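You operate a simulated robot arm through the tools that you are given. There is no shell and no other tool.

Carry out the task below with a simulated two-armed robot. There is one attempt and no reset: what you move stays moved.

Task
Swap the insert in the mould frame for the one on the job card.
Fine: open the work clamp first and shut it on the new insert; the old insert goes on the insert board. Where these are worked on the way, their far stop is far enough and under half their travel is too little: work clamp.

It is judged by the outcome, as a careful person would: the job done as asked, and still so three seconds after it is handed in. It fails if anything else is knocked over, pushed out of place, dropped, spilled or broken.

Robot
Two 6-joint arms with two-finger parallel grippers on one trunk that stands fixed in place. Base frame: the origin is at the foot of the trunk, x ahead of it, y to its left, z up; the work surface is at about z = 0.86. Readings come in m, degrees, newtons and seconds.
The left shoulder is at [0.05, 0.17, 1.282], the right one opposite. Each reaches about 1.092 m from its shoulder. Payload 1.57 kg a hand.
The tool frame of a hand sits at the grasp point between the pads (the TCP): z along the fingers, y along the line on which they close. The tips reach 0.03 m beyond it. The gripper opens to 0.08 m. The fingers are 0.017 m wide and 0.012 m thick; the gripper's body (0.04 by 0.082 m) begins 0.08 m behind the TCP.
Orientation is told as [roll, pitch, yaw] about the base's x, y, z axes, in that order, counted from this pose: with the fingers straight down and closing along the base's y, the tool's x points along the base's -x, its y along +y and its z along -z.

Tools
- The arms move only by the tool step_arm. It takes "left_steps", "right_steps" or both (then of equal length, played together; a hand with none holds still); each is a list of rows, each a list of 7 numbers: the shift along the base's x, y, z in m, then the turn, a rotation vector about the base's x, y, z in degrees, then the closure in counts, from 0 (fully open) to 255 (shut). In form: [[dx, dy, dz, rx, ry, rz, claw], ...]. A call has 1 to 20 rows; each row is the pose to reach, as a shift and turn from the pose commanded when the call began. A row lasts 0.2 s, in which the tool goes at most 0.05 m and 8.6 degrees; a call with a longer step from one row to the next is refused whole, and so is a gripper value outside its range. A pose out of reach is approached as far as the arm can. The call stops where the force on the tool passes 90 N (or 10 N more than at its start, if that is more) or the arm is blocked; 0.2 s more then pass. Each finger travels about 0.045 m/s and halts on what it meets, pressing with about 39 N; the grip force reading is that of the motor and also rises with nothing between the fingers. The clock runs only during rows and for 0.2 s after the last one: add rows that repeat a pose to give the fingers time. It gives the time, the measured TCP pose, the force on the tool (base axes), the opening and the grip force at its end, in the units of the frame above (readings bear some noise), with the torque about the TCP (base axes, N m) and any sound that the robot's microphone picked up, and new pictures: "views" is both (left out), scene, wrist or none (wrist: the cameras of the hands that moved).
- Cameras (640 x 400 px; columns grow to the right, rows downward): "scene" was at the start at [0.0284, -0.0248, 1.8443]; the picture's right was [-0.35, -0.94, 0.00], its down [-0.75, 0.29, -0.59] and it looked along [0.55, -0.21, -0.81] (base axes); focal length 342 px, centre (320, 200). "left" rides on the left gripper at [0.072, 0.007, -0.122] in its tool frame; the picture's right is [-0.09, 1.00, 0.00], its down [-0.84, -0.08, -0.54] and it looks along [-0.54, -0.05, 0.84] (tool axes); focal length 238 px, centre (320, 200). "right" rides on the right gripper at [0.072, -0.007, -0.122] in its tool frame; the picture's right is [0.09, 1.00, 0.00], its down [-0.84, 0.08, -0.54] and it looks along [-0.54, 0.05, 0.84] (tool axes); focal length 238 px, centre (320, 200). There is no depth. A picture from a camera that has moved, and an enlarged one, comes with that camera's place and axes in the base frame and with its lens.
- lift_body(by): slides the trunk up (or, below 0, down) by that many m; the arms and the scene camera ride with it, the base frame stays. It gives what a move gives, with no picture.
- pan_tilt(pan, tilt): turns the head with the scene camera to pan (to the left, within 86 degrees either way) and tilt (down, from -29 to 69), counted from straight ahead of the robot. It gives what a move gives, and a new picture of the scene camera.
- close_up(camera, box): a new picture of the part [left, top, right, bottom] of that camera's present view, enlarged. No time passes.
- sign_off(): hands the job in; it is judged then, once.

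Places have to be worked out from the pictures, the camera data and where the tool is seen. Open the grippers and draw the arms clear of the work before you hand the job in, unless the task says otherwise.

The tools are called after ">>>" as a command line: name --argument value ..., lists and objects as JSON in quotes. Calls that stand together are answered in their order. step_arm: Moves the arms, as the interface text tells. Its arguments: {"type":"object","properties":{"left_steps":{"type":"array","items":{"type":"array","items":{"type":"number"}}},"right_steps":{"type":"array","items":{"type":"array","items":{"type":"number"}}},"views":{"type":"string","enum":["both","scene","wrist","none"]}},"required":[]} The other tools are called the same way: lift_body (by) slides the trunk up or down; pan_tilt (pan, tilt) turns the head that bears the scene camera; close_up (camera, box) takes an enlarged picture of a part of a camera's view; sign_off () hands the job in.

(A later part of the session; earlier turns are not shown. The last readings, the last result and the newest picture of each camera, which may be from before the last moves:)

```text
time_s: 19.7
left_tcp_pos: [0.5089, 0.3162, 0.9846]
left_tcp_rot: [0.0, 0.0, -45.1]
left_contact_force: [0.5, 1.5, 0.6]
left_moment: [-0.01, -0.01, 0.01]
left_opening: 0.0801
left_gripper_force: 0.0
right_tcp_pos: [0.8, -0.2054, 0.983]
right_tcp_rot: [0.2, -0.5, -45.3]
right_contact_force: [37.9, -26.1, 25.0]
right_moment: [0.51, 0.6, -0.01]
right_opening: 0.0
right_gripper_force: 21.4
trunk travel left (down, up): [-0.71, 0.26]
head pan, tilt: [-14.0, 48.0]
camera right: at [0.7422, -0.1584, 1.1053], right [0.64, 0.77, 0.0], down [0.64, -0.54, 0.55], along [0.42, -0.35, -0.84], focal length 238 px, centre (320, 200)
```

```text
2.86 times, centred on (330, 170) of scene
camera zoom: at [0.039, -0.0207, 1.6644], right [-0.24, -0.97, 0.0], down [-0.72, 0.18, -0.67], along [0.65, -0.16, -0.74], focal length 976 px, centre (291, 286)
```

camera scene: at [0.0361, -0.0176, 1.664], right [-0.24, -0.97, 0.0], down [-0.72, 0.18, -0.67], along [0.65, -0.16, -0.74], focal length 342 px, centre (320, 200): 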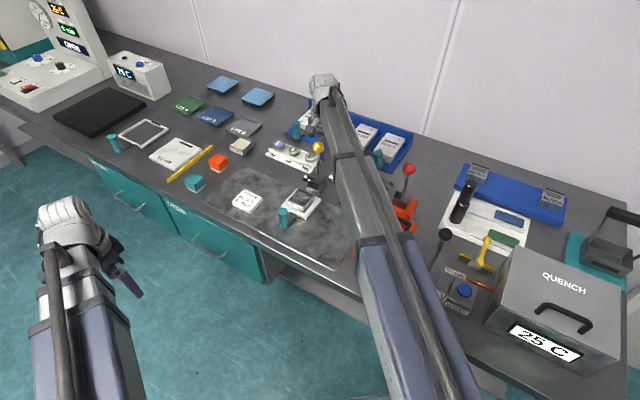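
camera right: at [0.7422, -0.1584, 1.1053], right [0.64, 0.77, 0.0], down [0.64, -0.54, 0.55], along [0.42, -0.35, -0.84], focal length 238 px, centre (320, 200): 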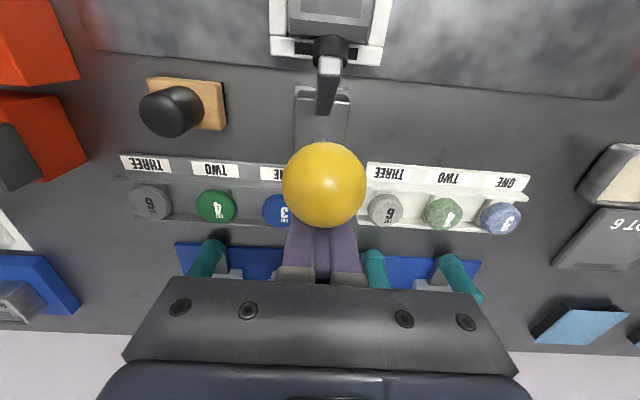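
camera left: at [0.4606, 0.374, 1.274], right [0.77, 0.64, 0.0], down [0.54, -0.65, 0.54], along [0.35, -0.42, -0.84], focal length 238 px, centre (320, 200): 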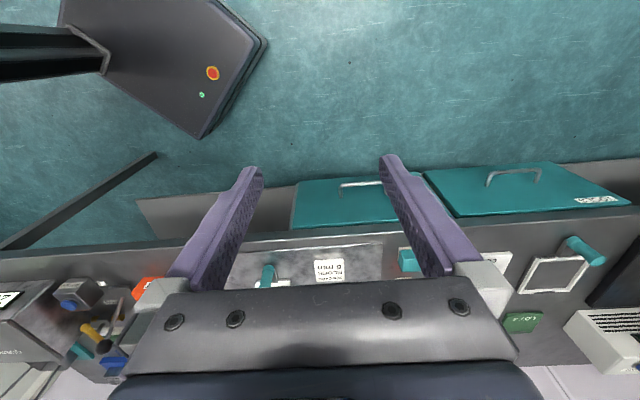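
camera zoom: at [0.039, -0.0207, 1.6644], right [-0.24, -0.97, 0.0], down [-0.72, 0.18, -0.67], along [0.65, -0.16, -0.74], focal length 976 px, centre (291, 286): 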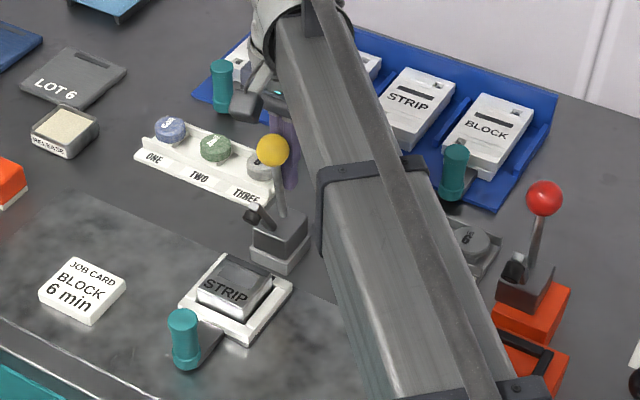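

Force rose to about 50 N at the far stop with the arm raised, so the clamp is open. I'll back off behind the lever and then raise the trunk.

>>> step_arm --right_steps '[[0.008, -0.008, 0, 0, 0, 0, 255], [0.02, -0.02, 0, 0, 0, 0, 255], [0.035, -0.035, 0, 0, 0, 0, 255]]' --views "none"

>>> lift_body --by 0.16

>>> close_up --camera "right" --box '[160, 0, 480, 250]'

>>> close_up --camera "scene" --box '[220, 120, 380, 280]'

```text
time_s: 20.5
left_tcp_pos: [0.5063, 0.3177, 0.9839]
left_tcp_rot: [0.0, -0.1, -45.0]
left_contact_force: [0.2, -0.4, 0.2]
left_moment: [-0.04, 0.01, -0.03]
left_opening: 0.0802
left_gripper_force: 0.2
right_tcp_pos: [0.8264, -0.2325, 0.985]
right_tcp_rot: [0.0, 0.1, -45.0]
right_contact_force: [-0.7, -0.7, -0.6]
right_moment: [-0.01, 0.01, 0.01]
right_opening: 0.0
right_gripper_force: 21.3
trunk travel left (down, up): [-0.71, 0.26]
head pan, tilt: [-14.0, 48.0]
```

```text
time_s: 22.3
left_tcp_pos: [0.5074, 0.3174, 1.1437]
left_tcp_rot: [0.0, -0.1, -45.0]
left_contact_force: [-0.4, -0.2, -0.7]
left_moment: [-0.03, -0.01, 0.02]
left_opening: 0.0799
left_gripper_force: 0.1
right_tcp_pos: [0.8284, -0.2337, 1.1438]
right_tcp_rot: [0.0, 0.0, -45.0]
right_contact_force: [-0.1, 0.3, 0.4]
right_moment: [0.01, 0.0, 0.01]
right_opening: 0.0001
right_gripper_force: 21.4
trunk travel left (down, up): [-0.87, 0.1]
head pan, tilt: [-14.0, 48.0]
```

```text
1.60 times, centred on (320, 125) of right
camera zoom: at [0.7708, -0.1865, 1.2668], right [0.64, 0.77, 0.0], down [0.65, -0.54, 0.54], along [0.42, -0.35, -0.84], focal length 381 px, centre (320, 320)
```

zoom: 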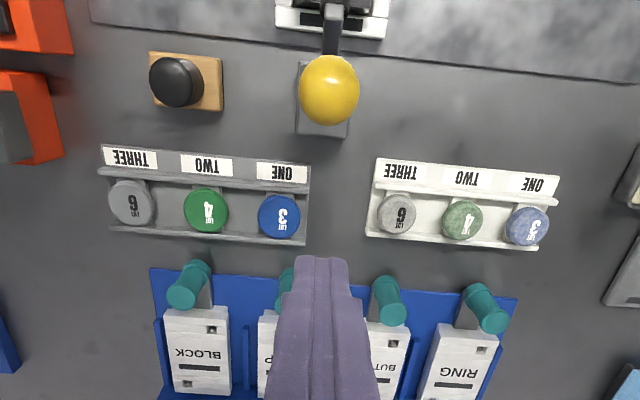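

```text
2.50 times, centred on (300, 200) of scene
camera zoom: at [0.0363, -0.0177, 1.8239], right [-0.24, -0.97, 0.0], down [-0.72, 0.18, -0.67], along [0.65, -0.16, -0.74], focal length 854 px, centre (370, 200)
```

zoom: 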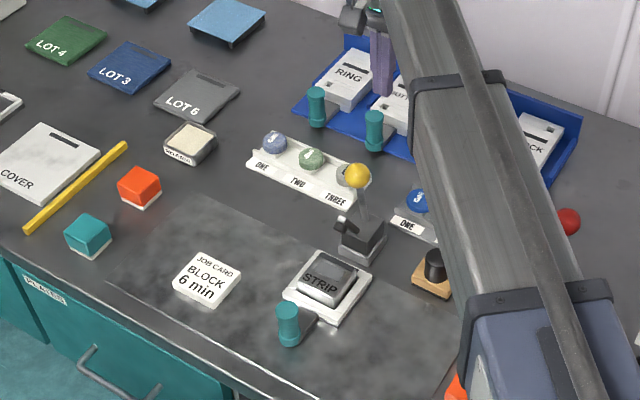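

The lever stays upright on its own with the clamp open. I'll open the right hand and move over the frame to measure the insert.

>>> step_arm --right_steps '[[-0.025, 0.025, 0, 0, 0, 0, 255], [-0.05, 0.05, 0, 0, 0, 0, 180], [-0.075, 0.075, 0, 0, 0, 0, 90], [-0.1, 0.1, 0, 0, 0, 0, 0], [-0.125, 0.125, 0, 0, 0, 0, 0], [-0.14, 0.14, 0, 0, 0, 0, 0]]' --views "wrist"

>>> close_up --camera "right" --box '[250, 60, 390, 230]'

>>> close_up --camera "scene" --box '[260, 190, 350, 280]'

```text
time_s: 23.7
left_tcp_pos: [0.5063, 0.3181, 1.1441]
left_tcp_rot: [0.0, 0.0, -45.1]
left_contact_force: [-0.4, 0.3, 0.6]
left_moment: [0.02, 0.01, -0.01]
left_opening: 0.0799
left_gripper_force: 0.1
right_tcp_pos: [0.6903, -0.0904, 1.1434]
right_tcp_rot: [0.0, -0.1, -45.0]
right_contact_force: [-0.4, -0.2, -0.1]
right_moment: [-0.01, 0.0, 0.01]
right_opening: 0.0798
right_gripper_force: 0.1
trunk travel left (down, up): [-0.87, 0.1]
head pan, tilt: [-14.0, 48.0]
camera right: at [0.6318, -0.0445, 1.2669], right [0.64, 0.77, 0.0], down [0.65, -0.54, 0.54], along [0.42, -0.35, -0.84], focal length 238 px, centre (320, 200)
```

right: 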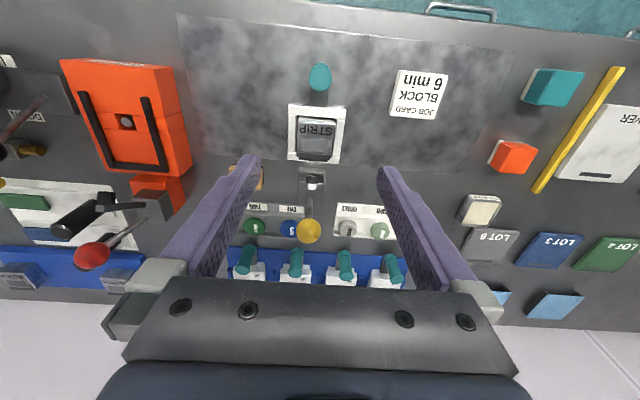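

```text
2.35 times, centred on (320, 145) of right
camera zoom: at [0.6318, -0.0445, 1.2669], right [0.64, 0.77, 0.0], down [0.65, -0.54, 0.54], along [0.42, -0.35, -0.84], focal length 561 px, centre (320, 329)
```

zoom: 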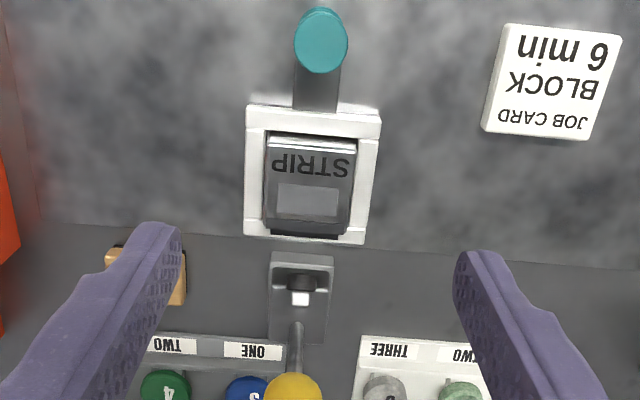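

```text
4.44 times, centred on (305, 235) of scene
camera zoom: at [0.0361, -0.0176, 1.824], right [-0.24, -0.97, 0.0], down [-0.72, 0.18, -0.67], along [0.65, -0.16, -0.74], focal length 1518 px, centre (387, 44)
```

zoom: 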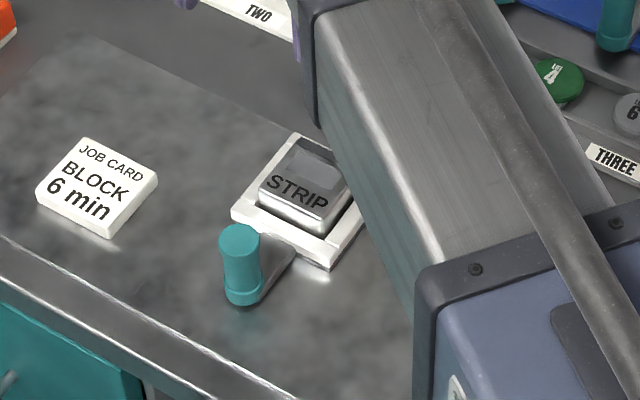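

The insert is about 57 mm wide across. Its centre is about (0.7215, -0.127), with its top near z=0.905 and the frame rim near 0.878. I'll move over it and lower to just above for a check.

>>> step_arm --right_steps '[[0.014, -0.017, 0, 0, 0, 0, 0], [0.0284, -0.0338, 0, 0, 0, 0, 0], [0.0284, -0.0338, 0, 0, 0, 0, 0]]' --views "none"

>>> lift_body --by -0.165

>>> close_up --camera "right" --box '[200, 40, 440, 240]'

>>> close_up --camera "scene" --box '[240, 130, 380, 270]'

```text
time_s: 24.5
left_tcp_pos: [0.5057, 0.3188, 1.1452]
left_tcp_rot: [0.0, -0.1, -45.1]
left_contact_force: [-0.2, -0.2, 0.5]
left_moment: [0.01, -0.02, 0.05]
left_opening: 0.0801
left_gripper_force: 0.0
right_tcp_pos: [0.7167, -0.1235, 1.1452]
right_tcp_rot: [0.0, 0.0, -45.0]
right_contact_force: [-0.7, 0.3, 0.4]
right_moment: [0.02, -0.01, 0.0]
right_opening: 0.0801
right_gripper_force: 0.2
trunk travel left (down, up): [-0.87, 0.1]
head pan, tilt: [-14.0, 48.0]
```

```text
time_s: 26.4
left_tcp_pos: [0.5063, 0.3181, 0.9809]
left_tcp_rot: [0.1, -0.2, -45.0]
left_contact_force: [-0.7, -0.7, -0.8]
left_moment: [-0.01, -0.01, -0.02]
left_opening: 0.0798
left_gripper_force: 0.1
right_tcp_pos: [0.7168, -0.1248, 0.9802]
right_tcp_rot: [-0.1, 0.0, -45.0]
right_contact_force: [0.3, 0.1, 0.0]
right_moment: [-0.01, -0.04, -0.02]
right_opening: 0.0799
right_gripper_force: 0.0
trunk travel left (down, up): [-0.705, 0.265]
head pan, tilt: [-14.0, 48.0]
```

```text
2.00 times, centred on (320, 140) of right
camera zoom: at [0.6599, -0.0779, 1.102], right [0.64, 0.77, 0.0], down [0.65, -0.54, 0.54], along [0.42, -0.35, -0.84], focal length 477 px, centre (320, 320)
```

zoom: 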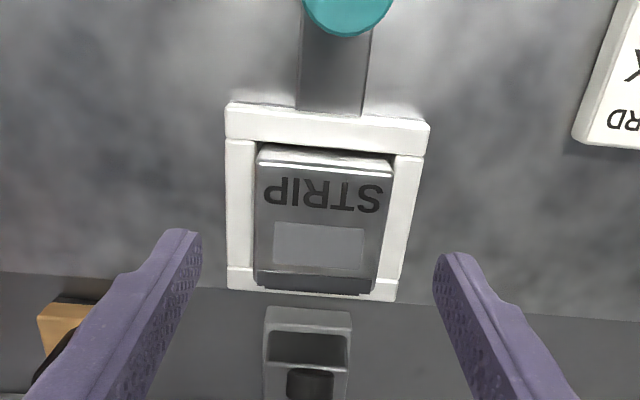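

```text
2.86 times, centred on (310, 200) of scene
camera zoom: at [0.0361, -0.0178, 1.6591], right [-0.24, -0.97, 0.0], down [-0.72, 0.18, -0.67], along [0.65, -0.16, -0.74], focal length 976 px, centre (349, 200)
```

zoom: 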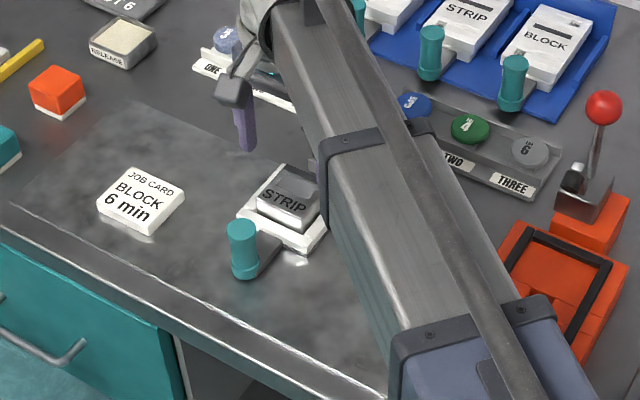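

The hand is centred on the insert to within a few mm. I'll lower until the tips are a little below the insert top and look again.

>>> lift_body --by -0.05

>>> close_up --camera "right" --box '[200, 60, 440, 260]'

>>> close_up --camera "scene" --box '[260, 120, 360, 220]'

```text
time_s: 27.3
left_tcp_pos: [0.5064, 0.317, 0.9296]
left_tcp_rot: [0.1, -0.2, -45.0]
left_contact_force: [-0.7, -0.5, 0.2]
left_moment: [0.03, -0.03, 0.02]
left_opening: 0.0805
left_gripper_force: 0.1
right_tcp_pos: [0.7177, -0.1236, 0.9291]
right_tcp_rot: [0.0, 0.1, -45.0]
right_contact_force: [-0.7, 0.2, -0.1]
right_moment: [-0.01, 0.01, 0.02]
right_opening: 0.0802
right_gripper_force: 0.0
trunk travel left (down, up): [-0.655, 0.315]
head pan, tilt: [-14.0, 48.0]
```

```text
2.00 times, centred on (320, 160) of right
camera zoom: at [0.6598, -0.0779, 1.052], right [0.64, 0.77, 0.0], down [0.65, -0.54, 0.54], along [0.42, -0.35, -0.84], focal length 477 px, centre (320, 280)
```

zoom: 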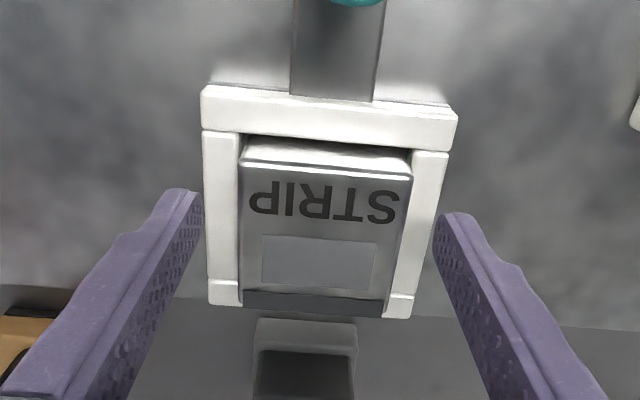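

```text
4.00 times, centred on (310, 170) of scene
camera zoom: at [0.036, -0.0178, 1.609], right [-0.24, -0.97, 0.0], down [-0.72, 0.18, -0.67], along [0.65, -0.16, -0.74], focal length 1366 px, centre (360, 320)
```

zoom: 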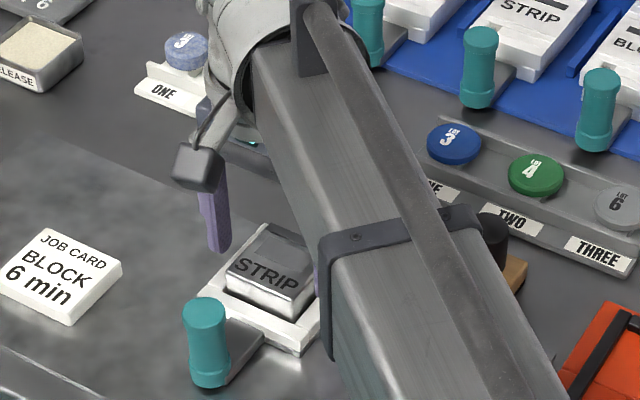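

The insert top looks to be about 0.91 and the rim about 0.885–0.89. I'll lower another 6 mm, so the tips are near 0.893, and check for contact before gripping.

>>> lift_body --by -0.006

>>> step_arm --right_steps '[[0.001, -0.0015, 0, 0, 0, 0, 40], [0.001, -0.0015, 0, 0, 0, 0, 80], [0.001, -0.0015, 0, 0, 0, 0, 120], [0.001, -0.0015, 0, 0, 0, 0, 160], [0.001, -0.0015, 0, 0, 0, 0, 200], [0.001, -0.0015, 0, 0, 0, 0, 255]]' --views "wrist"

>>> close_up --camera "right" --box '[200, 60, 440, 260]'

```text
time_s: 27.9
left_tcp_pos: [0.5067, 0.3177, 0.9244]
left_tcp_rot: [0.1, -0.1, -45.0]
left_contact_force: [0.4, -0.1, 0.3]
left_moment: [-0.02, 0.02, -0.01]
left_opening: 0.08
left_gripper_force: 0.0
right_tcp_pos: [0.7166, -0.124, 0.9237]
right_tcp_rot: [0.0, 0.0, -45.0]
right_contact_force: [-1.1, 0.4, 0.6]
right_moment: [0.04, 0.01, 0.03]
right_opening: 0.08
right_gripper_force: 0.0
trunk travel left (down, up): [-0.649, 0.321]
head pan, tilt: [-14.0, 48.0]
```

```text
time_s: 29.3
left_tcp_pos: [0.5065, 0.3175, 0.9243]
left_tcp_rot: [0.0, -0.1, -45.1]
left_contact_force: [0.8, -0.8, -0.3]
left_moment: [0.01, 0.01, 0.02]
left_opening: 0.0799
left_gripper_force: 0.1
right_tcp_pos: [0.7192, -0.1255, 0.9226]
right_tcp_rot: [0.0, 0.0, -45.0]
right_contact_force: [0.8, 0.5, 0.0]
right_moment: [0.08, -0.07, 0.0]
right_opening: 0.0585
right_gripper_force: 39.3
trunk travel left (down, up): [-0.649, 0.321]
head pan, tilt: [-14.0, 48.0]
camera right: at [0.6613, -0.0802, 1.0459], right [0.64, 0.77, 0.0], down [0.65, -0.54, 0.54], along [0.42, -0.35, -0.84], focal length 238 px, centre (320, 200)
```

right: 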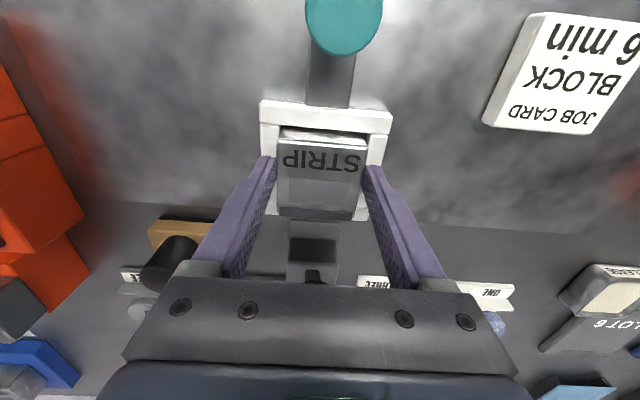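

```text
2.00 times, centred on (320, 160) of right
camera zoom: at [0.6613, -0.0802, 1.0459], right [0.64, 0.77, 0.0], down [0.65, -0.54, 0.54], along [0.42, -0.35, -0.84], focal length 477 px, centre (320, 280)
```

zoom: 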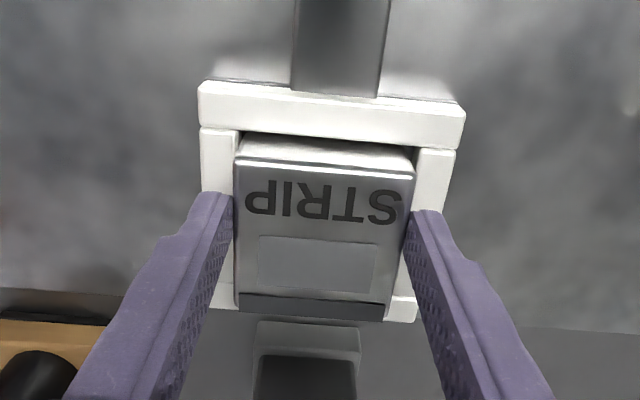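

The insert is gripped at a 58.5 mm opening with no side load. I'll lift it 3 cm out of the frame and check.

>>> lift_body --by 0.03

>>> close_up --camera "right" --box '[200, 60, 440, 260]'

>>> close_up --camera "scene" --box '[260, 120, 360, 220]'

```text
time_s: 30.0
left_tcp_pos: [0.5071, 0.3172, 0.9533]
left_tcp_rot: [0.0, -0.1, -45.0]
left_contact_force: [0.1, -0.6, -0.2]
left_moment: [-0.02, -0.03, 0.01]
left_opening: 0.0799
left_gripper_force: 0.0
right_tcp_pos: [0.7192, -0.127, 0.9522]
right_tcp_rot: [0.1, -0.1, -44.9]
right_contact_force: [0.7, 0.6, -3.0]
right_moment: [0.01, 0.0, 0.02]
right_opening: 0.0584
right_gripper_force: 39.2
trunk travel left (down, up): [-0.679, 0.291]
head pan, tilt: [-14.0, 48.0]
```

```text
2.00 times, centred on (320, 160) of right
camera zoom: at [0.6615, -0.0802, 1.0757], right [0.64, 0.77, 0.0], down [0.65, -0.54, 0.54], along [0.42, -0.35, -0.84], focal length 477 px, centre (320, 280)
```

zoom: 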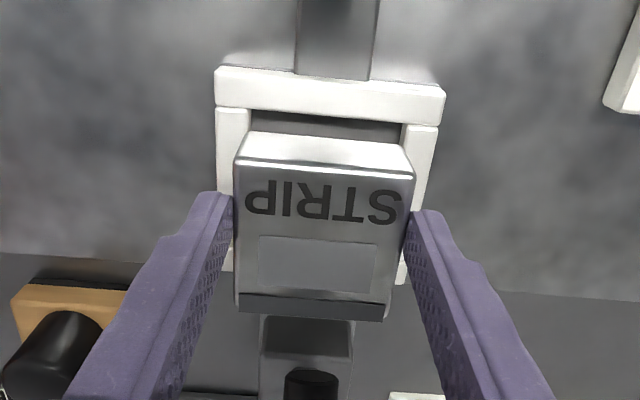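

```text
4.00 times, centred on (310, 170) of scene
camera zoom: at [0.0366, -0.0178, 1.633], right [-0.24, -0.97, 0.0], down [-0.72, 0.18, -0.67], along [0.65, -0.16, -0.74], focal length 1366 px, centre (360, 320)
```

zoom: 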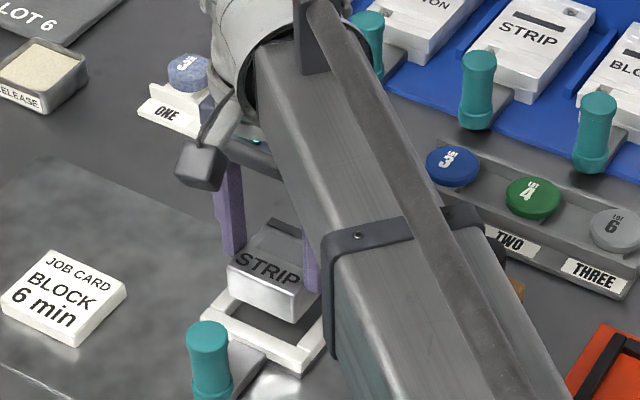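

The insert is clear of the frame and weighs about 0.3 kg. I'll shift 1.2 cm toward the robot to stay off the raised clamp arm, lift to transit height, and carry it over toward the insert board.

>>> step_arm --right_steps '[[-0.004, 0.004, 0, 0, 0, 0, 255], [-0.0085, 0.0085, 0, 0, 0, 0, 255]]' --views "none"

>>> lift_body --by 0.2

>>> step_arm --right_steps '[[-0.001, -0.03, 0, 0, 0, 0, 255], [-0.004, -0.075, 0, 0, 0, 0, 255], [-0.008, -0.12, 0, 0, 0, 0, 255], [-0.012, -0.165, 0, 0, 0, 0, 255], [-0.016, -0.21, 0, 0, 0, 0, 255], [-0.02, -0.255, 0, 0, 0, 0, 255], [-0.025, -0.3, 0, 0, 0, 0, 255], [-0.031, -0.345, 0, 0, 0, 0, 255], [-0.038, -0.39, 0, 0, 0, 0, 255], [-0.046, -0.435, 0, 0, 0, 0, 255], [-0.054, -0.48, 0, 0, 0, 0, 255], [-0.062, -0.52, 0, 0, 0, 0, 255], [-0.072, -0.555, 0, 0, 0, 0, 255], [-0.083, -0.585, 0, 0, 0, 0, 255], [-0.095, -0.61, 0, 0, 0, 0, 255], [-0.095, -0.61, 0, 0, 0, 0, 255]]' --views "both"

```text
time_s: 30.6
left_tcp_pos: [0.5062, 0.3173, 0.9538]
left_tcp_rot: [0.0, -0.1, -45.0]
left_contact_force: [-0.6, 0.0, -0.3]
left_moment: [-0.01, -0.02, 0.02]
left_opening: 0.08
left_gripper_force: 0.1
right_tcp_pos: [0.7114, -0.1173, 0.9536]
right_tcp_rot: [0.0, -0.1, -44.9]
right_contact_force: [0.0, 0.1, -3.3]
right_moment: [0.03, 0.01, 0.01]
right_opening: 0.0589
right_gripper_force: 38.8
trunk travel left (down, up): [-0.679, 0.291]
head pan, tilt: [-14.0, 48.0]
```

```text
time_s: 32.8
left_tcp_pos: [0.5069, 0.318, 1.1536]
left_tcp_rot: [0.1, -0.1, -45.0]
left_contact_force: [0.2, 0.7, -0.2]
left_moment: [-0.01, 0.01, 0.0]
left_opening: 0.08
left_gripper_force: 0.1
right_tcp_pos: [0.7116, -0.1192, 1.1531]
right_tcp_rot: [0.1, 0.0, -45.0]
right_contact_force: [-0.7, -0.1, -2.8]
right_moment: [0.01, -0.01, 0.0]
right_opening: 0.0587
right_gripper_force: 39.5
trunk travel left (down, up): [-0.879, 0.091]
head pan, tilt: [-14.0, 48.0]
```

```text
time_s: 36.2
left_tcp_pos: [0.5068, 0.3176, 1.1537]
left_tcp_rot: [0.0, -0.2, -45.0]
left_contact_force: [-0.1, -0.2, 0.2]
left_moment: [0.01, 0.02, 0.02]
left_opening: 0.0801
left_gripper_force: 0.1
right_tcp_pos: [0.6157, -0.7302, 1.1528]
right_tcp_rot: [0.1, 0.0, -45.1]
right_contact_force: [-0.7, -0.5, -3.4]
right_moment: [0.05, 0.0, 0.01]
right_opening: 0.0584
right_gripper_force: 38.7
right hand out of reach, approached as far as the arm can: row 7, 8, 9, 10, 11
trunk travel left (down, up): [-0.879, 0.091]
head pan, tilt: [-14.0, 48.0]
camera scene: at [0.0367, -0.0177, 1.833], right [-0.24, -0.97, 0.0], down [-0.72, 0.18, -0.67], along [0.65, -0.16, -0.74], focal length 342 px, centre (320, 200)
camera right: at [0.5584, -0.683, 1.2758], right [0.64, 0.77, 0.0], down [0.65, -0.54, 0.54], along [0.42, -0.35, -0.84], focal length 238 px, centre (320, 200)
```

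scene: 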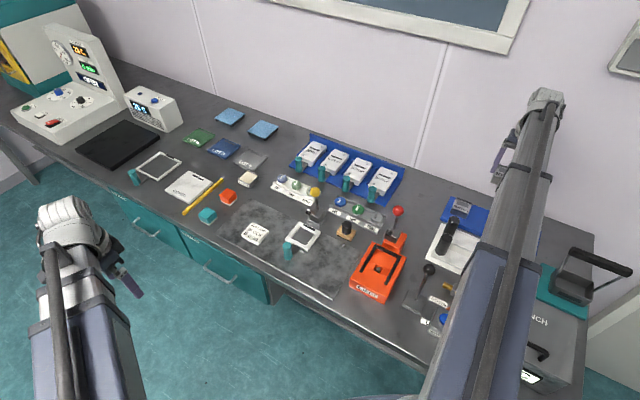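
right: 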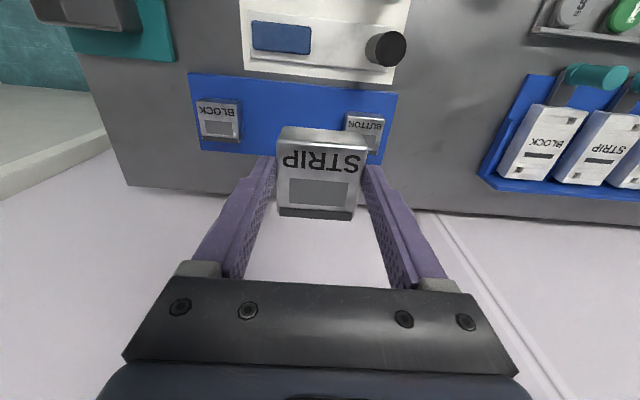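

STRIP is held level beside the empty middle of the board, between BLOCK (u≈0.233) and BUTTON (u≈0.01). I'll move over the middle slot and lower partway.

>>> step_arm --right_steps '[[-0.003, -0.025, 0, 0, 0, 0, 255], [-0.0055, -0.0512, 0, 0, 0, 0, 255], [-0.0055, -0.0512, 0, 0, 0, 0, 255]]' --views "none"

>>> lift_body --by -0.17

>>> close_up --camera "right" --box '[160, 40, 480, 240]'

>>> close_up --camera "scene" --box '[400, 80, 600, 260]'

```text
time_s: 37.0
left_tcp_pos: [0.5061, 0.3172, 1.1532]
left_tcp_rot: [0.0, -0.1, -45.0]
left_contact_force: [-0.8, -0.3, -0.1]
left_moment: [-0.02, 0.0, 0.0]
left_opening: 0.08
left_gripper_force: 0.0
right_tcp_pos: [0.6106, -0.78, 1.1529]
right_tcp_rot: [0.0, 0.0, -45.0]
right_contact_force: [0.2, 0.0, -3.1]
right_moment: [0.0, 0.01, -0.01]
right_opening: 0.0584
right_gripper_force: 38.8
trunk travel left (down, up): [-0.879, 0.091]
head pan, tilt: [-14.0, 48.0]
```

```text
time_s: 38.9
left_tcp_pos: [0.507, 0.3171, 0.9838]
left_tcp_rot: [0.0, -0.1, -45.1]
left_contact_force: [-0.2, -0.5, -0.6]
left_moment: [0.0, 0.0, 0.0]
left_opening: 0.0801
left_gripper_force: 0.0
right_tcp_pos: [0.6111, -0.7806, 0.9835]
right_tcp_rot: [0.0, -0.2, -45.0]
right_contact_force: [-0.3, -0.3, -2.7]
right_moment: [0.03, 0.04, -0.03]
right_opening: 0.0586
right_gripper_force: 38.6
trunk travel left (down, up): [-0.709, 0.261]
head pan, tilt: [-14.0, 48.0]
```

```text
2.00 times, centred on (320, 140) of right
camera zoom: at [0.5528, -0.734, 1.1057], right [0.64, 0.77, 0.0], down [0.65, -0.54, 0.54], along [0.42, -0.35, -0.84], focal length 477 px, centre (320, 320)
```

zoom: 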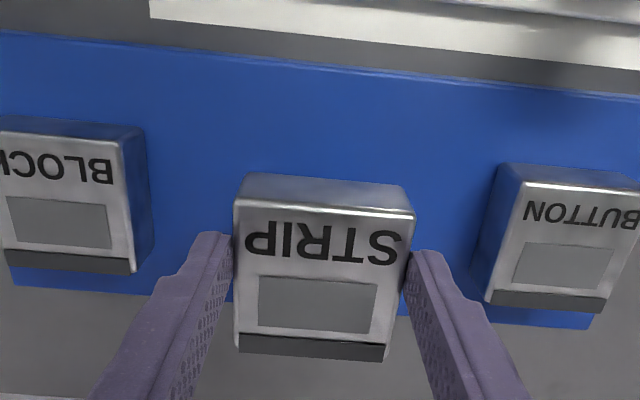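

```text
2.22 times, centred on (500, 170) of scene
camera zoom: at [0.0364, -0.0181, 1.6631], right [-0.24, -0.97, 0.0], down [-0.72, 0.18, -0.67], along [0.65, -0.16, -0.74], focal length 759 px, centre (-80, 267)
```

zoom: 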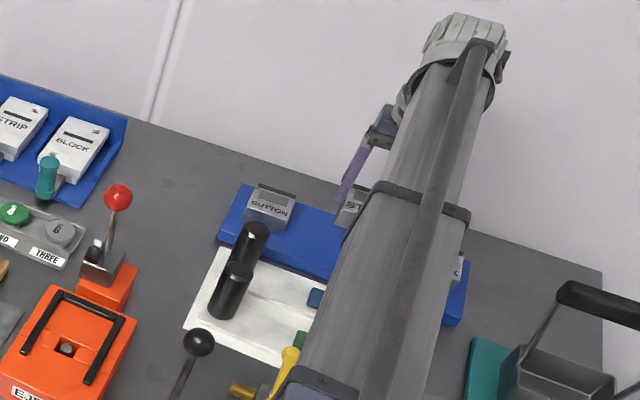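

The others sit centred near a≈0.989 and STRIP is midway between them. I'll nudge 3 mm away from the robot and lower to about 0.94, then creep down watching the force.

>>> step_arm --right_steps '[[0.002, -0.002, 0, 0, 0, 0, 255], [0.002, -0.002, 0, 0, 0, 0, 255]]' --views "none"

>>> lift_body --by -0.042

>>> lift_body --by -0.008

>>> close_up --camera "right" --box '[160, 40, 480, 240]'

```text
time_s: 39.5
left_tcp_pos: [0.5071, 0.3176, 0.9834]
left_tcp_rot: [0.1, -0.1, -45.1]
left_contact_force: [-0.4, 0.2, -0.2]
left_moment: [0.0, 0.01, -0.02]
left_opening: 0.08
left_gripper_force: 0.1
right_tcp_pos: [0.6125, -0.7822, 0.9832]
right_tcp_rot: [0.0, 0.0, -44.9]
right_contact_force: [0.4, -1.6, -3.9]
right_moment: [-0.01, 0.02, 0.03]
right_opening: 0.0586
right_gripper_force: 38.3
trunk travel left (down, up): [-0.709, 0.261]
head pan, tilt: [-14.0, 48.0]
```

```text
time_s: 40.4
left_tcp_pos: [0.5067, 0.3173, 0.9414]
left_tcp_rot: [0.0, 0.0, -45.0]
left_contact_force: [0.6, 0.9, 0.3]
left_moment: [-0.01, 0.01, 0.0]
left_opening: 0.0797
left_gripper_force: 0.0
right_tcp_pos: [0.6117, -0.7813, 0.9406]
right_tcp_rot: [0.0, 0.0, -45.1]
right_contact_force: [-1.1, -0.6, -2.3]
right_moment: [0.04, 0.03, 0.03]
right_opening: 0.0584
right_gripper_force: 39.3
trunk travel left (down, up): [-0.667, 0.303]
head pan, tilt: [-14.0, 48.0]
```

```text
time_s: 41.0
left_tcp_pos: [0.5066, 0.3163, 0.9343]
left_tcp_rot: [0.1, -0.1, -45.0]
left_contact_force: [0.1, -0.2, -0.2]
left_moment: [-0.03, -0.01, -0.06]
left_opening: 0.08
left_gripper_force: 0.0
right_tcp_pos: [0.6121, -0.7814, 0.9336]
right_tcp_rot: [0.0, 0.0, -45.0]
right_contact_force: [0.0, 0.8, -1.4]
right_moment: [-0.08, 0.02, -0.01]
right_opening: 0.0584
right_gripper_force: 39.2
trunk travel left (down, up): [-0.659, 0.311]
head pan, tilt: [-14.0, 48.0]
```

```text
2.00 times, centred on (320, 140) of right
camera zoom: at [0.5541, -0.736, 1.0559], right [0.64, 0.77, 0.0], down [0.65, -0.54, 0.54], along [0.42, -0.35, -0.84], focal length 477 px, centre (320, 320)
```

zoom: 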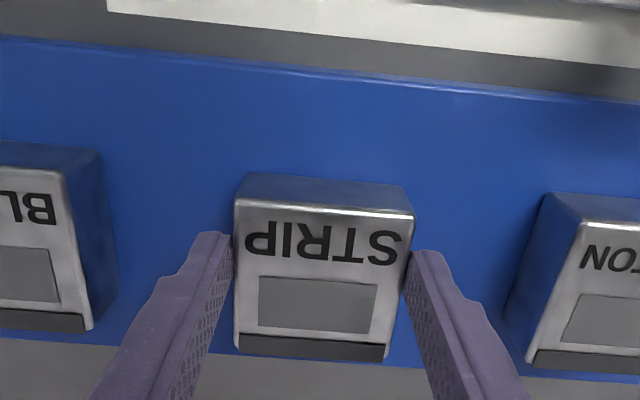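

The force reading has only just started to drop, so I'll go down in 3 mm steps.

>>> lift_body --by -0.003

>>> lift_body --by -0.003

```text
time_s: 41.5
left_tcp_pos: [0.505, 0.3196, 0.93]
left_tcp_rot: [-0.1, -0.3, -45.0]
left_contact_force: [-0.5, 0.1, 0.4]
left_moment: [-0.02, 0.0, -0.01]
left_opening: 0.0798
left_gripper_force: 0.1
right_tcp_pos: [0.611, -0.7818, 0.9332]
right_tcp_rot: [0.0, -0.2, -45.0]
right_contact_force: [6.2, -7.0, 31.5]
right_moment: [-0.01, 0.04, 0.0]
right_opening: 0.0586
right_gripper_force: 39.3
trunk travel left (down, up): [-0.656, 0.314]
head pan, tilt: [-14.0, 48.0]
```

```text
time_s: 42.0
left_tcp_pos: [0.5051, 0.3183, 0.9272]
left_tcp_rot: [0.1, -0.2, -44.9]
left_contact_force: [-0.2, -0.9, -0.1]
left_moment: [0.0, -0.01, 0.0]
left_opening: 0.0801
left_gripper_force: 0.1
right_tcp_pos: [0.6109, -0.7816, 0.9308]
right_tcp_rot: [0.1, 0.0, -45.0]
right_contact_force: [2.6, -6.4, 28.6]
right_moment: [-0.22, -0.15, 0.07]
right_opening: 0.0587
right_gripper_force: 39.2
trunk travel left (down, up): [-0.653, 0.317]
head pan, tilt: [-14.0, 48.0]
```

It touched down at about 0.933 and is now pressed lightly. I'll ease the trunk up 3 mm to take the load off and open the fingers gradually.

>>> lift_body --by 0.003

>>> step_arm --right_steps '[[0, 0, 0, 0, 0, 0, 80], [0, 0, 0, 0, 0, 0, 60], [0, 0, 0, 0, 0, 0, 40], [0, 0, 0, 0, 0, 0, 10], [0, 0, 0, 0, 0, 0, 0], [0, 0, 0, 0, 0, 0, 0]]' --views "wrist"

```text
time_s: 42.5
left_tcp_pos: [0.5071, 0.3182, 0.93]
left_tcp_rot: [0.0, -0.1, -45.0]
left_contact_force: [-0.5, -0.9, -0.2]
left_moment: [0.02, 0.0, 0.01]
left_opening: 0.0798
left_gripper_force: 0.1
right_tcp_pos: [0.6125, -0.7823, 0.929]
right_tcp_rot: [0.0, 0.1, -45.0]
right_contact_force: [-0.2, 0.4, -2.8]
right_moment: [0.02, 0.0, 0.01]
right_opening: 0.0587
right_gripper_force: 39.2
trunk travel left (down, up): [-0.656, 0.314]
head pan, tilt: [-14.0, 48.0]
```

```text
time_s: 43.9
left_tcp_pos: [0.5064, 0.3186, 0.93]
left_tcp_rot: [0.0, -0.1, -45.0]
left_contact_force: [-0.2, -0.6, -0.6]
left_moment: [-0.01, 0.03, 0.0]
left_opening: 0.08
left_gripper_force: 0.1
right_tcp_pos: [0.6119, -0.7831, 0.9313]
right_tcp_rot: [0.1, 0.0, -45.0]
right_contact_force: [0.1, 0.0, 0.5]
right_moment: [0.02, 0.01, 0.01]
right_opening: 0.08
right_gripper_force: 0.1
trunk travel left (down, up): [-0.656, 0.314]
head pan, tilt: [-14.0, 48.0]
camera right: at [0.5542, -0.7362, 1.0529], right [0.64, 0.77, 0.0], down [0.65, -0.54, 0.54], along [0.42, -0.35, -0.84], focal length 238 px, centre (320, 200)
```

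right: 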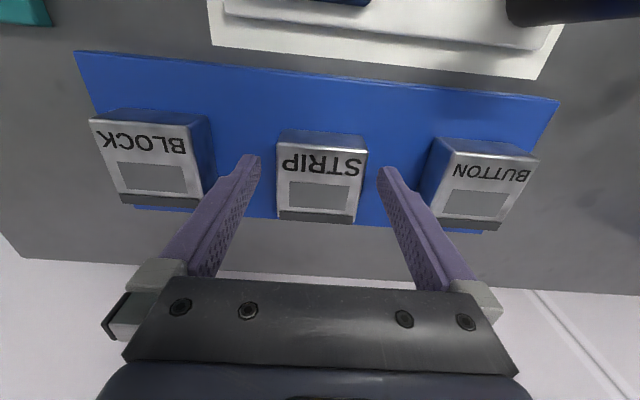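

STRIP is released and stands square on the board, in line with the other two. I'll rise 6 cm, move over to BLOCK at about (0.535, -0.860), and check alignment.

>>> lift_body --by 0.06

>>> step_arm --right_steps '[[-0.025, -0.025, 0, 0, 0, 0, 0], [-0.05, -0.05, 0, 0, 0, 0, 0], [-0.077, -0.077, 0, 0, 0, 0, 0], [-0.077, -0.077, 0, 0, 0, 0, 0]]' --views "both"

>>> close_up --camera "right" --box '[160, 40, 480, 240]'

```text
time_s: 44.9
left_tcp_pos: [0.5075, 0.3174, 0.9897]
left_tcp_rot: [0.0, -0.2, -45.0]
left_contact_force: [-0.1, -0.1, -0.4]
left_moment: [-0.01, -0.03, 0.0]
left_opening: 0.0804
left_gripper_force: 0.0
right_tcp_pos: [0.6105, -0.7825, 0.9899]
right_tcp_rot: [0.0, 0.0, -45.0]
right_contact_force: [-0.8, -0.7, -0.3]
right_moment: [0.02, 0.02, 0.01]
right_opening: 0.0798
right_gripper_force: 0.1
trunk travel left (down, up): [-0.716, 0.254]
head pan, tilt: [-14.0, 48.0]
```

```text
time_s: 45.9
left_tcp_pos: [0.5063, 0.3168, 0.9894]
left_tcp_rot: [0.0, -0.1, -45.0]
left_contact_force: [-0.4, 0.3, -0.2]
left_moment: [-0.02, 0.02, 0.01]
left_opening: 0.08
left_gripper_force: 0.1
right_tcp_pos: [0.535, -0.8581, 0.9907]
right_tcp_rot: [0.1, -0.1, -45.0]
right_contact_force: [-0.1, -0.2, 0.1]
right_moment: [0.03, 0.0, -0.01]
right_opening: 0.0799
right_gripper_force: 0.1
trunk travel left (down, up): [-0.716, 0.254]
head pan, tilt: [-14.0, 48.0]
camera scene: at [0.0365, -0.0175, 1.67], right [-0.24, -0.97, 0.0], down [-0.72, 0.18, -0.67], along [0.65, -0.16, -0.74], focal length 342 px, centre (320, 200)
camera right: at [0.4779, -0.8116, 1.113], right [0.64, 0.77, 0.0], down [0.65, -0.54, 0.54], along [0.42, -0.35, -0.84], focal length 238 px, centre (320, 200)
```

scene: 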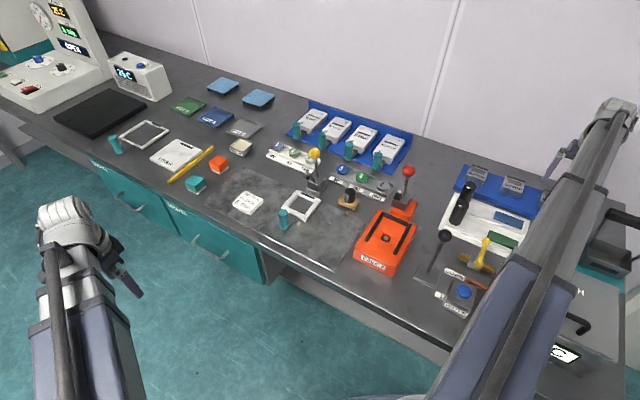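
right: 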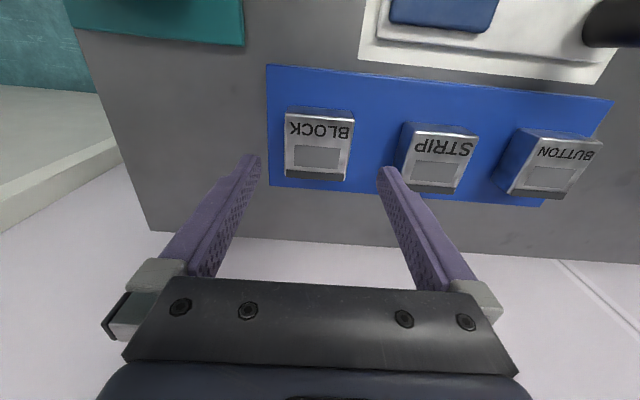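

```text
2.00 times, centred on (320, 140) of right
camera zoom: at [0.4779, -0.8116, 1.113], right [0.64, 0.77, 0.0], down [0.65, -0.54, 0.54], along [0.42, -0.35, -0.84], focal length 477 px, centre (320, 320)
```

zoom: 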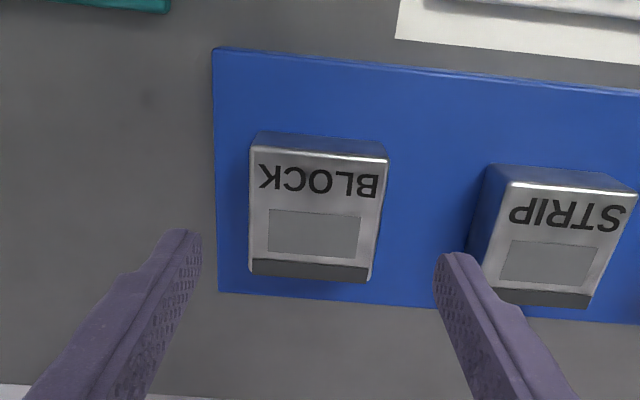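

BLOCK lies between the fingers, about 3 mm off-centre. I'll correct that and lower to the same grip height as before, TCP about 0.934.

>>> step_arm --right_steps '[[-0.0014, -0.0028, 0, 0, 0, 0, 0], [-0.0014, -0.0028, 0, 0, 0, 0, 0]]' --views "none"

>>> lift_body --by -0.045

>>> lift_body --by -0.011

>>> close_up --camera "right" --box '[200, 60, 440, 260]'

```text
time_s: 46.5
left_tcp_pos: [0.5061, 0.3181, 0.9908]
left_tcp_rot: [0.1, -0.2, -45.0]
left_contact_force: [0.0, 0.1, -0.7]
left_moment: [-0.02, 0.01, 0.0]
left_opening: 0.0799
left_gripper_force: 0.2
right_tcp_pos: [0.5332, -0.8606, 0.9905]
right_tcp_rot: [0.0, 0.0, -44.9]
right_contact_force: [0.3, 0.5, 0.4]
right_moment: [-0.01, 0.03, 0.01]
right_opening: 0.0799
right_gripper_force: 0.0
trunk travel left (down, up): [-0.716, 0.254]
head pan, tilt: [-14.0, 48.0]
```

```text
time_s: 47.4
left_tcp_pos: [0.5069, 0.3171, 0.9455]
left_tcp_rot: [0.0, -0.1, -45.0]
left_contact_force: [-0.4, 1.0, -0.1]
left_moment: [-0.01, 0.05, 0.03]
left_opening: 0.0801
left_gripper_force: 0.2
right_tcp_pos: [0.5346, -0.861, 0.9453]
right_tcp_rot: [0.1, 0.0, -45.0]
right_contact_force: [-0.9, 0.5, 0.1]
right_moment: [-0.01, 0.01, 0.03]
right_opening: 0.08
right_gripper_force: 0.1
trunk travel left (down, up): [-0.671, 0.299]
head pan, tilt: [-14.0, 48.0]
```

```text
time_s: 48.0
left_tcp_pos: [0.5062, 0.3179, 0.9332]
left_tcp_rot: [0.0, -0.1, -45.0]
left_contact_force: [0.8, -1.2, 0.3]
left_moment: [0.0, 0.01, -0.01]
left_opening: 0.08
left_gripper_force: 0.2
right_tcp_pos: [0.5338, -0.8613, 0.9354]
right_tcp_rot: [0.1, 0.0, -45.0]
right_contact_force: [0.4, -1.0, 0.7]
right_moment: [0.03, 0.0, 0.0]
right_opening: 0.0801
right_gripper_force: 0.1
trunk travel left (down, up): [-0.66, 0.31]
head pan, tilt: [-14.0, 48.0]
```

```text
2.00 times, centred on (320, 160) of right
camera zoom: at [0.4762, -0.8149, 1.057], right [0.64, 0.77, 0.0], down [0.65, -0.54, 0.54], along [0.42, -0.35, -0.84], focal length 477 px, centre (320, 280)
```

zoom: 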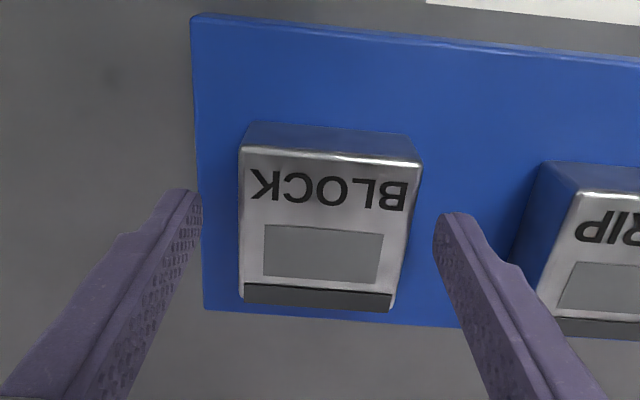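

Compared with how STRIP sat in the grip, BLOCK is about 4 mm nearer the robot relative to the TCP. I'll correct for that and close the fingers gradually.

>>> step_arm --right_steps '[[-0.0018, 0.0038, 0, 0, 0, 0, 0], [-0.0018, 0.0038, 0, 0, 0, 0, 30], [-0.0018, 0.0038, 0, 0, 0, 0, 60], [-0.0018, 0.0038, 0, 0, 0, 0, 90], [-0.0018, 0.0038, 0, 0, 0, 0, 130], [-0.0018, 0.0038, 0, 0, 0, 0, 255], [-0.0018, 0.0038, 0, 0, 0, 0, 255]]' --views "wrist"

>>> close_up --camera "right" --box '[200, 60, 440, 260]'

```text
time_s: 49.6
left_tcp_pos: [0.5067, 0.3177, 0.9352]
left_tcp_rot: [0.0, -0.1, -45.0]
left_contact_force: [0.0, 0.1, -0.4]
left_moment: [-0.03, 0.01, 0.01]
left_opening: 0.0798
left_gripper_force: 0.1
right_tcp_pos: [0.5331, -0.8577, 0.9331]
right_tcp_rot: [0.0, 0.0, -44.9]
right_contact_force: [-0.4, -0.4, 0.5]
right_moment: [-0.04, 0.06, 0.01]
right_opening: 0.0582
right_gripper_force: 39.2
trunk travel left (down, up): [-0.66, 0.31]
head pan, tilt: [-14.0, 48.0]
camera right: at [0.475, -0.8113, 1.0569], right [0.64, 0.77, 0.0], down [0.65, -0.54, 0.54], along [0.42, -0.35, -0.84], focal length 238 px, centre (320, 200)
```

right: 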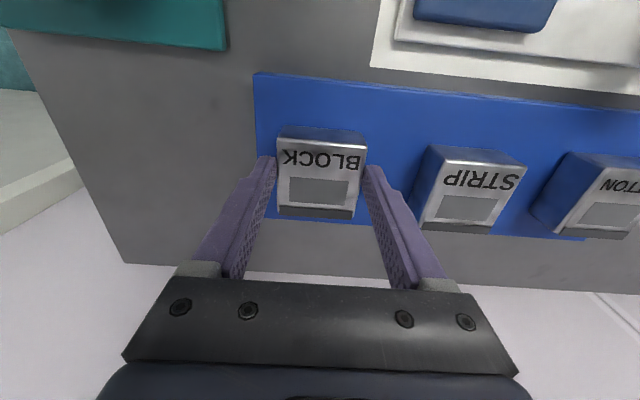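

```text
2.00 times, centred on (320, 160) of right
camera zoom: at [0.475, -0.8113, 1.0569], right [0.64, 0.77, 0.0], down [0.65, -0.54, 0.54], along [0.42, -0.35, -0.84], focal length 477 px, centre (320, 280)
```

zoom: 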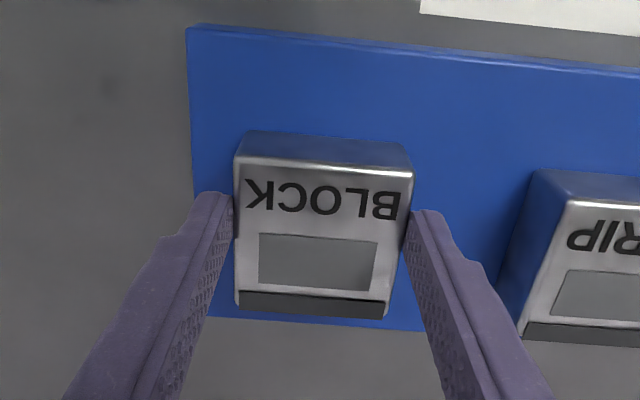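

BLOCK sits in the grip almost exactly as STRIP did. I'll lift it clear, raise to transit height, and carry it back to just robot-side of the frame.

>>> lift_body --by 0.22

>>> step_arm --right_steps '[[0.012, 0.02, 0, 0, 0, 0, 255], [0.03, 0.05, 0, 0, 0, 0, 255], [0.05, 0.085, 0, 0, 0, 0, 255], [0.07, 0.12, 0, 0, 0, 0, 255], [0.088, 0.16, 0, 0, 0, 0, 255], [0.1, 0.2, 0, 0, 0, 0, 255], [0.112, 0.245, 0, 0, 0, 0, 255], [0.122, 0.29, 0, 0, 0, 0, 255], [0.132, 0.335, 0, 0, 0, 0, 255], [0.14, 0.38, 0, 0, 0, 0, 255], [0.148, 0.425, 0, 0, 0, 0, 255], [0.154, 0.47, 0, 0, 0, 0, 255], [0.16, 0.515, 0, 0, 0, 0, 255], [0.165, 0.56, 0, 0, 0, 0, 255], [0.17, 0.605, 0, 0, 0, 0, 255], [0.174, 0.65, 0, 0, 0, 0, 255], [0.177, 0.69, 0, 0, 0, 0, 255], [0.1787, 0.725, 0, 0, 0, 0, 255], [0.1787, 0.7392, 0, 0, 0, 0, 255], [0.1787, 0.7392, 0, 0, 0, 0, 255]]' --views "both"

```text
time_s: 51.9
left_tcp_pos: [0.5065, 0.3179, 1.1541]
left_tcp_rot: [0.0, -0.1, -45.0]
left_contact_force: [-0.4, -0.9, -0.3]
left_moment: [0.04, -0.01, -0.01]
left_opening: 0.0805
left_gripper_force: 0.1
right_tcp_pos: [0.5316, -0.8577, 1.1548]
right_tcp_rot: [0.1, 0.0, -45.0]
right_contact_force: [-0.2, 0.0, -2.0]
right_moment: [0.0, -0.01, 0.0]
right_opening: 0.0586
right_gripper_force: 38.6
trunk travel left (down, up): [-0.88, 0.09]
head pan, tilt: [-14.0, 48.0]
```

```text
time_s: 56.1
left_tcp_pos: [0.5065, 0.3169, 1.1542]
left_tcp_rot: [-0.1, -0.2, -45.0]
left_contact_force: [-0.5, -0.5, -0.3]
left_moment: [0.01, -0.06, -0.01]
left_opening: 0.0803
left_gripper_force: 0.1
right_tcp_pos: [0.7097, -0.1199, 1.1548]
right_tcp_rot: [0.0, 0.0, -45.1]
right_contact_force: [-0.4, 0.7, -3.2]
right_moment: [0.01, 0.04, 0.01]
right_opening: 0.0585
right_gripper_force: 39.2
right hand out of reach, approached as far as the arm can: row 4, 6, 18
trunk travel left (down, up): [-0.88, 0.09]
head pan, tilt: [-14.0, 48.0]
camera scene: at [0.0365, -0.0178, 1.834], right [-0.24, -0.97, 0.0], down [-0.72, 0.18, -0.67], along [0.65, -0.16, -0.74], focal length 342 px, centre (320, 200)
camera right: at [0.6529, -0.0729, 1.2768], right [0.64, 0.77, 0.0], down [0.65, -0.54, 0.54], along [0.42, -0.35, -0.84], focal length 238 px, centre (320, 200)
```

scene: 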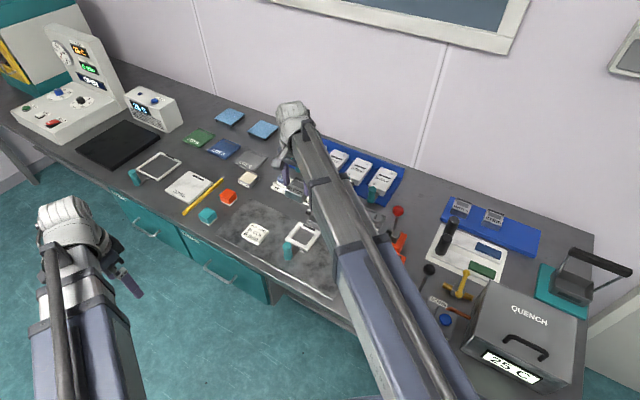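
right: 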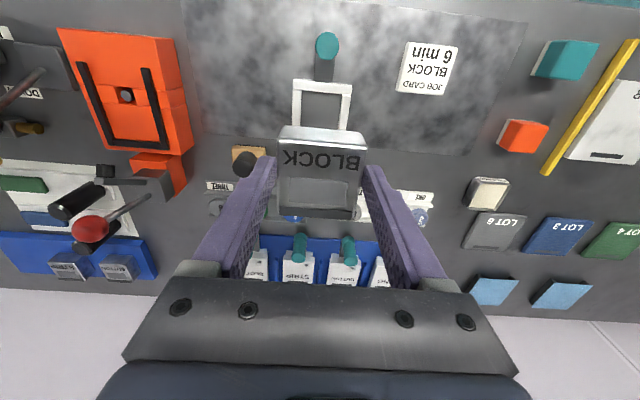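

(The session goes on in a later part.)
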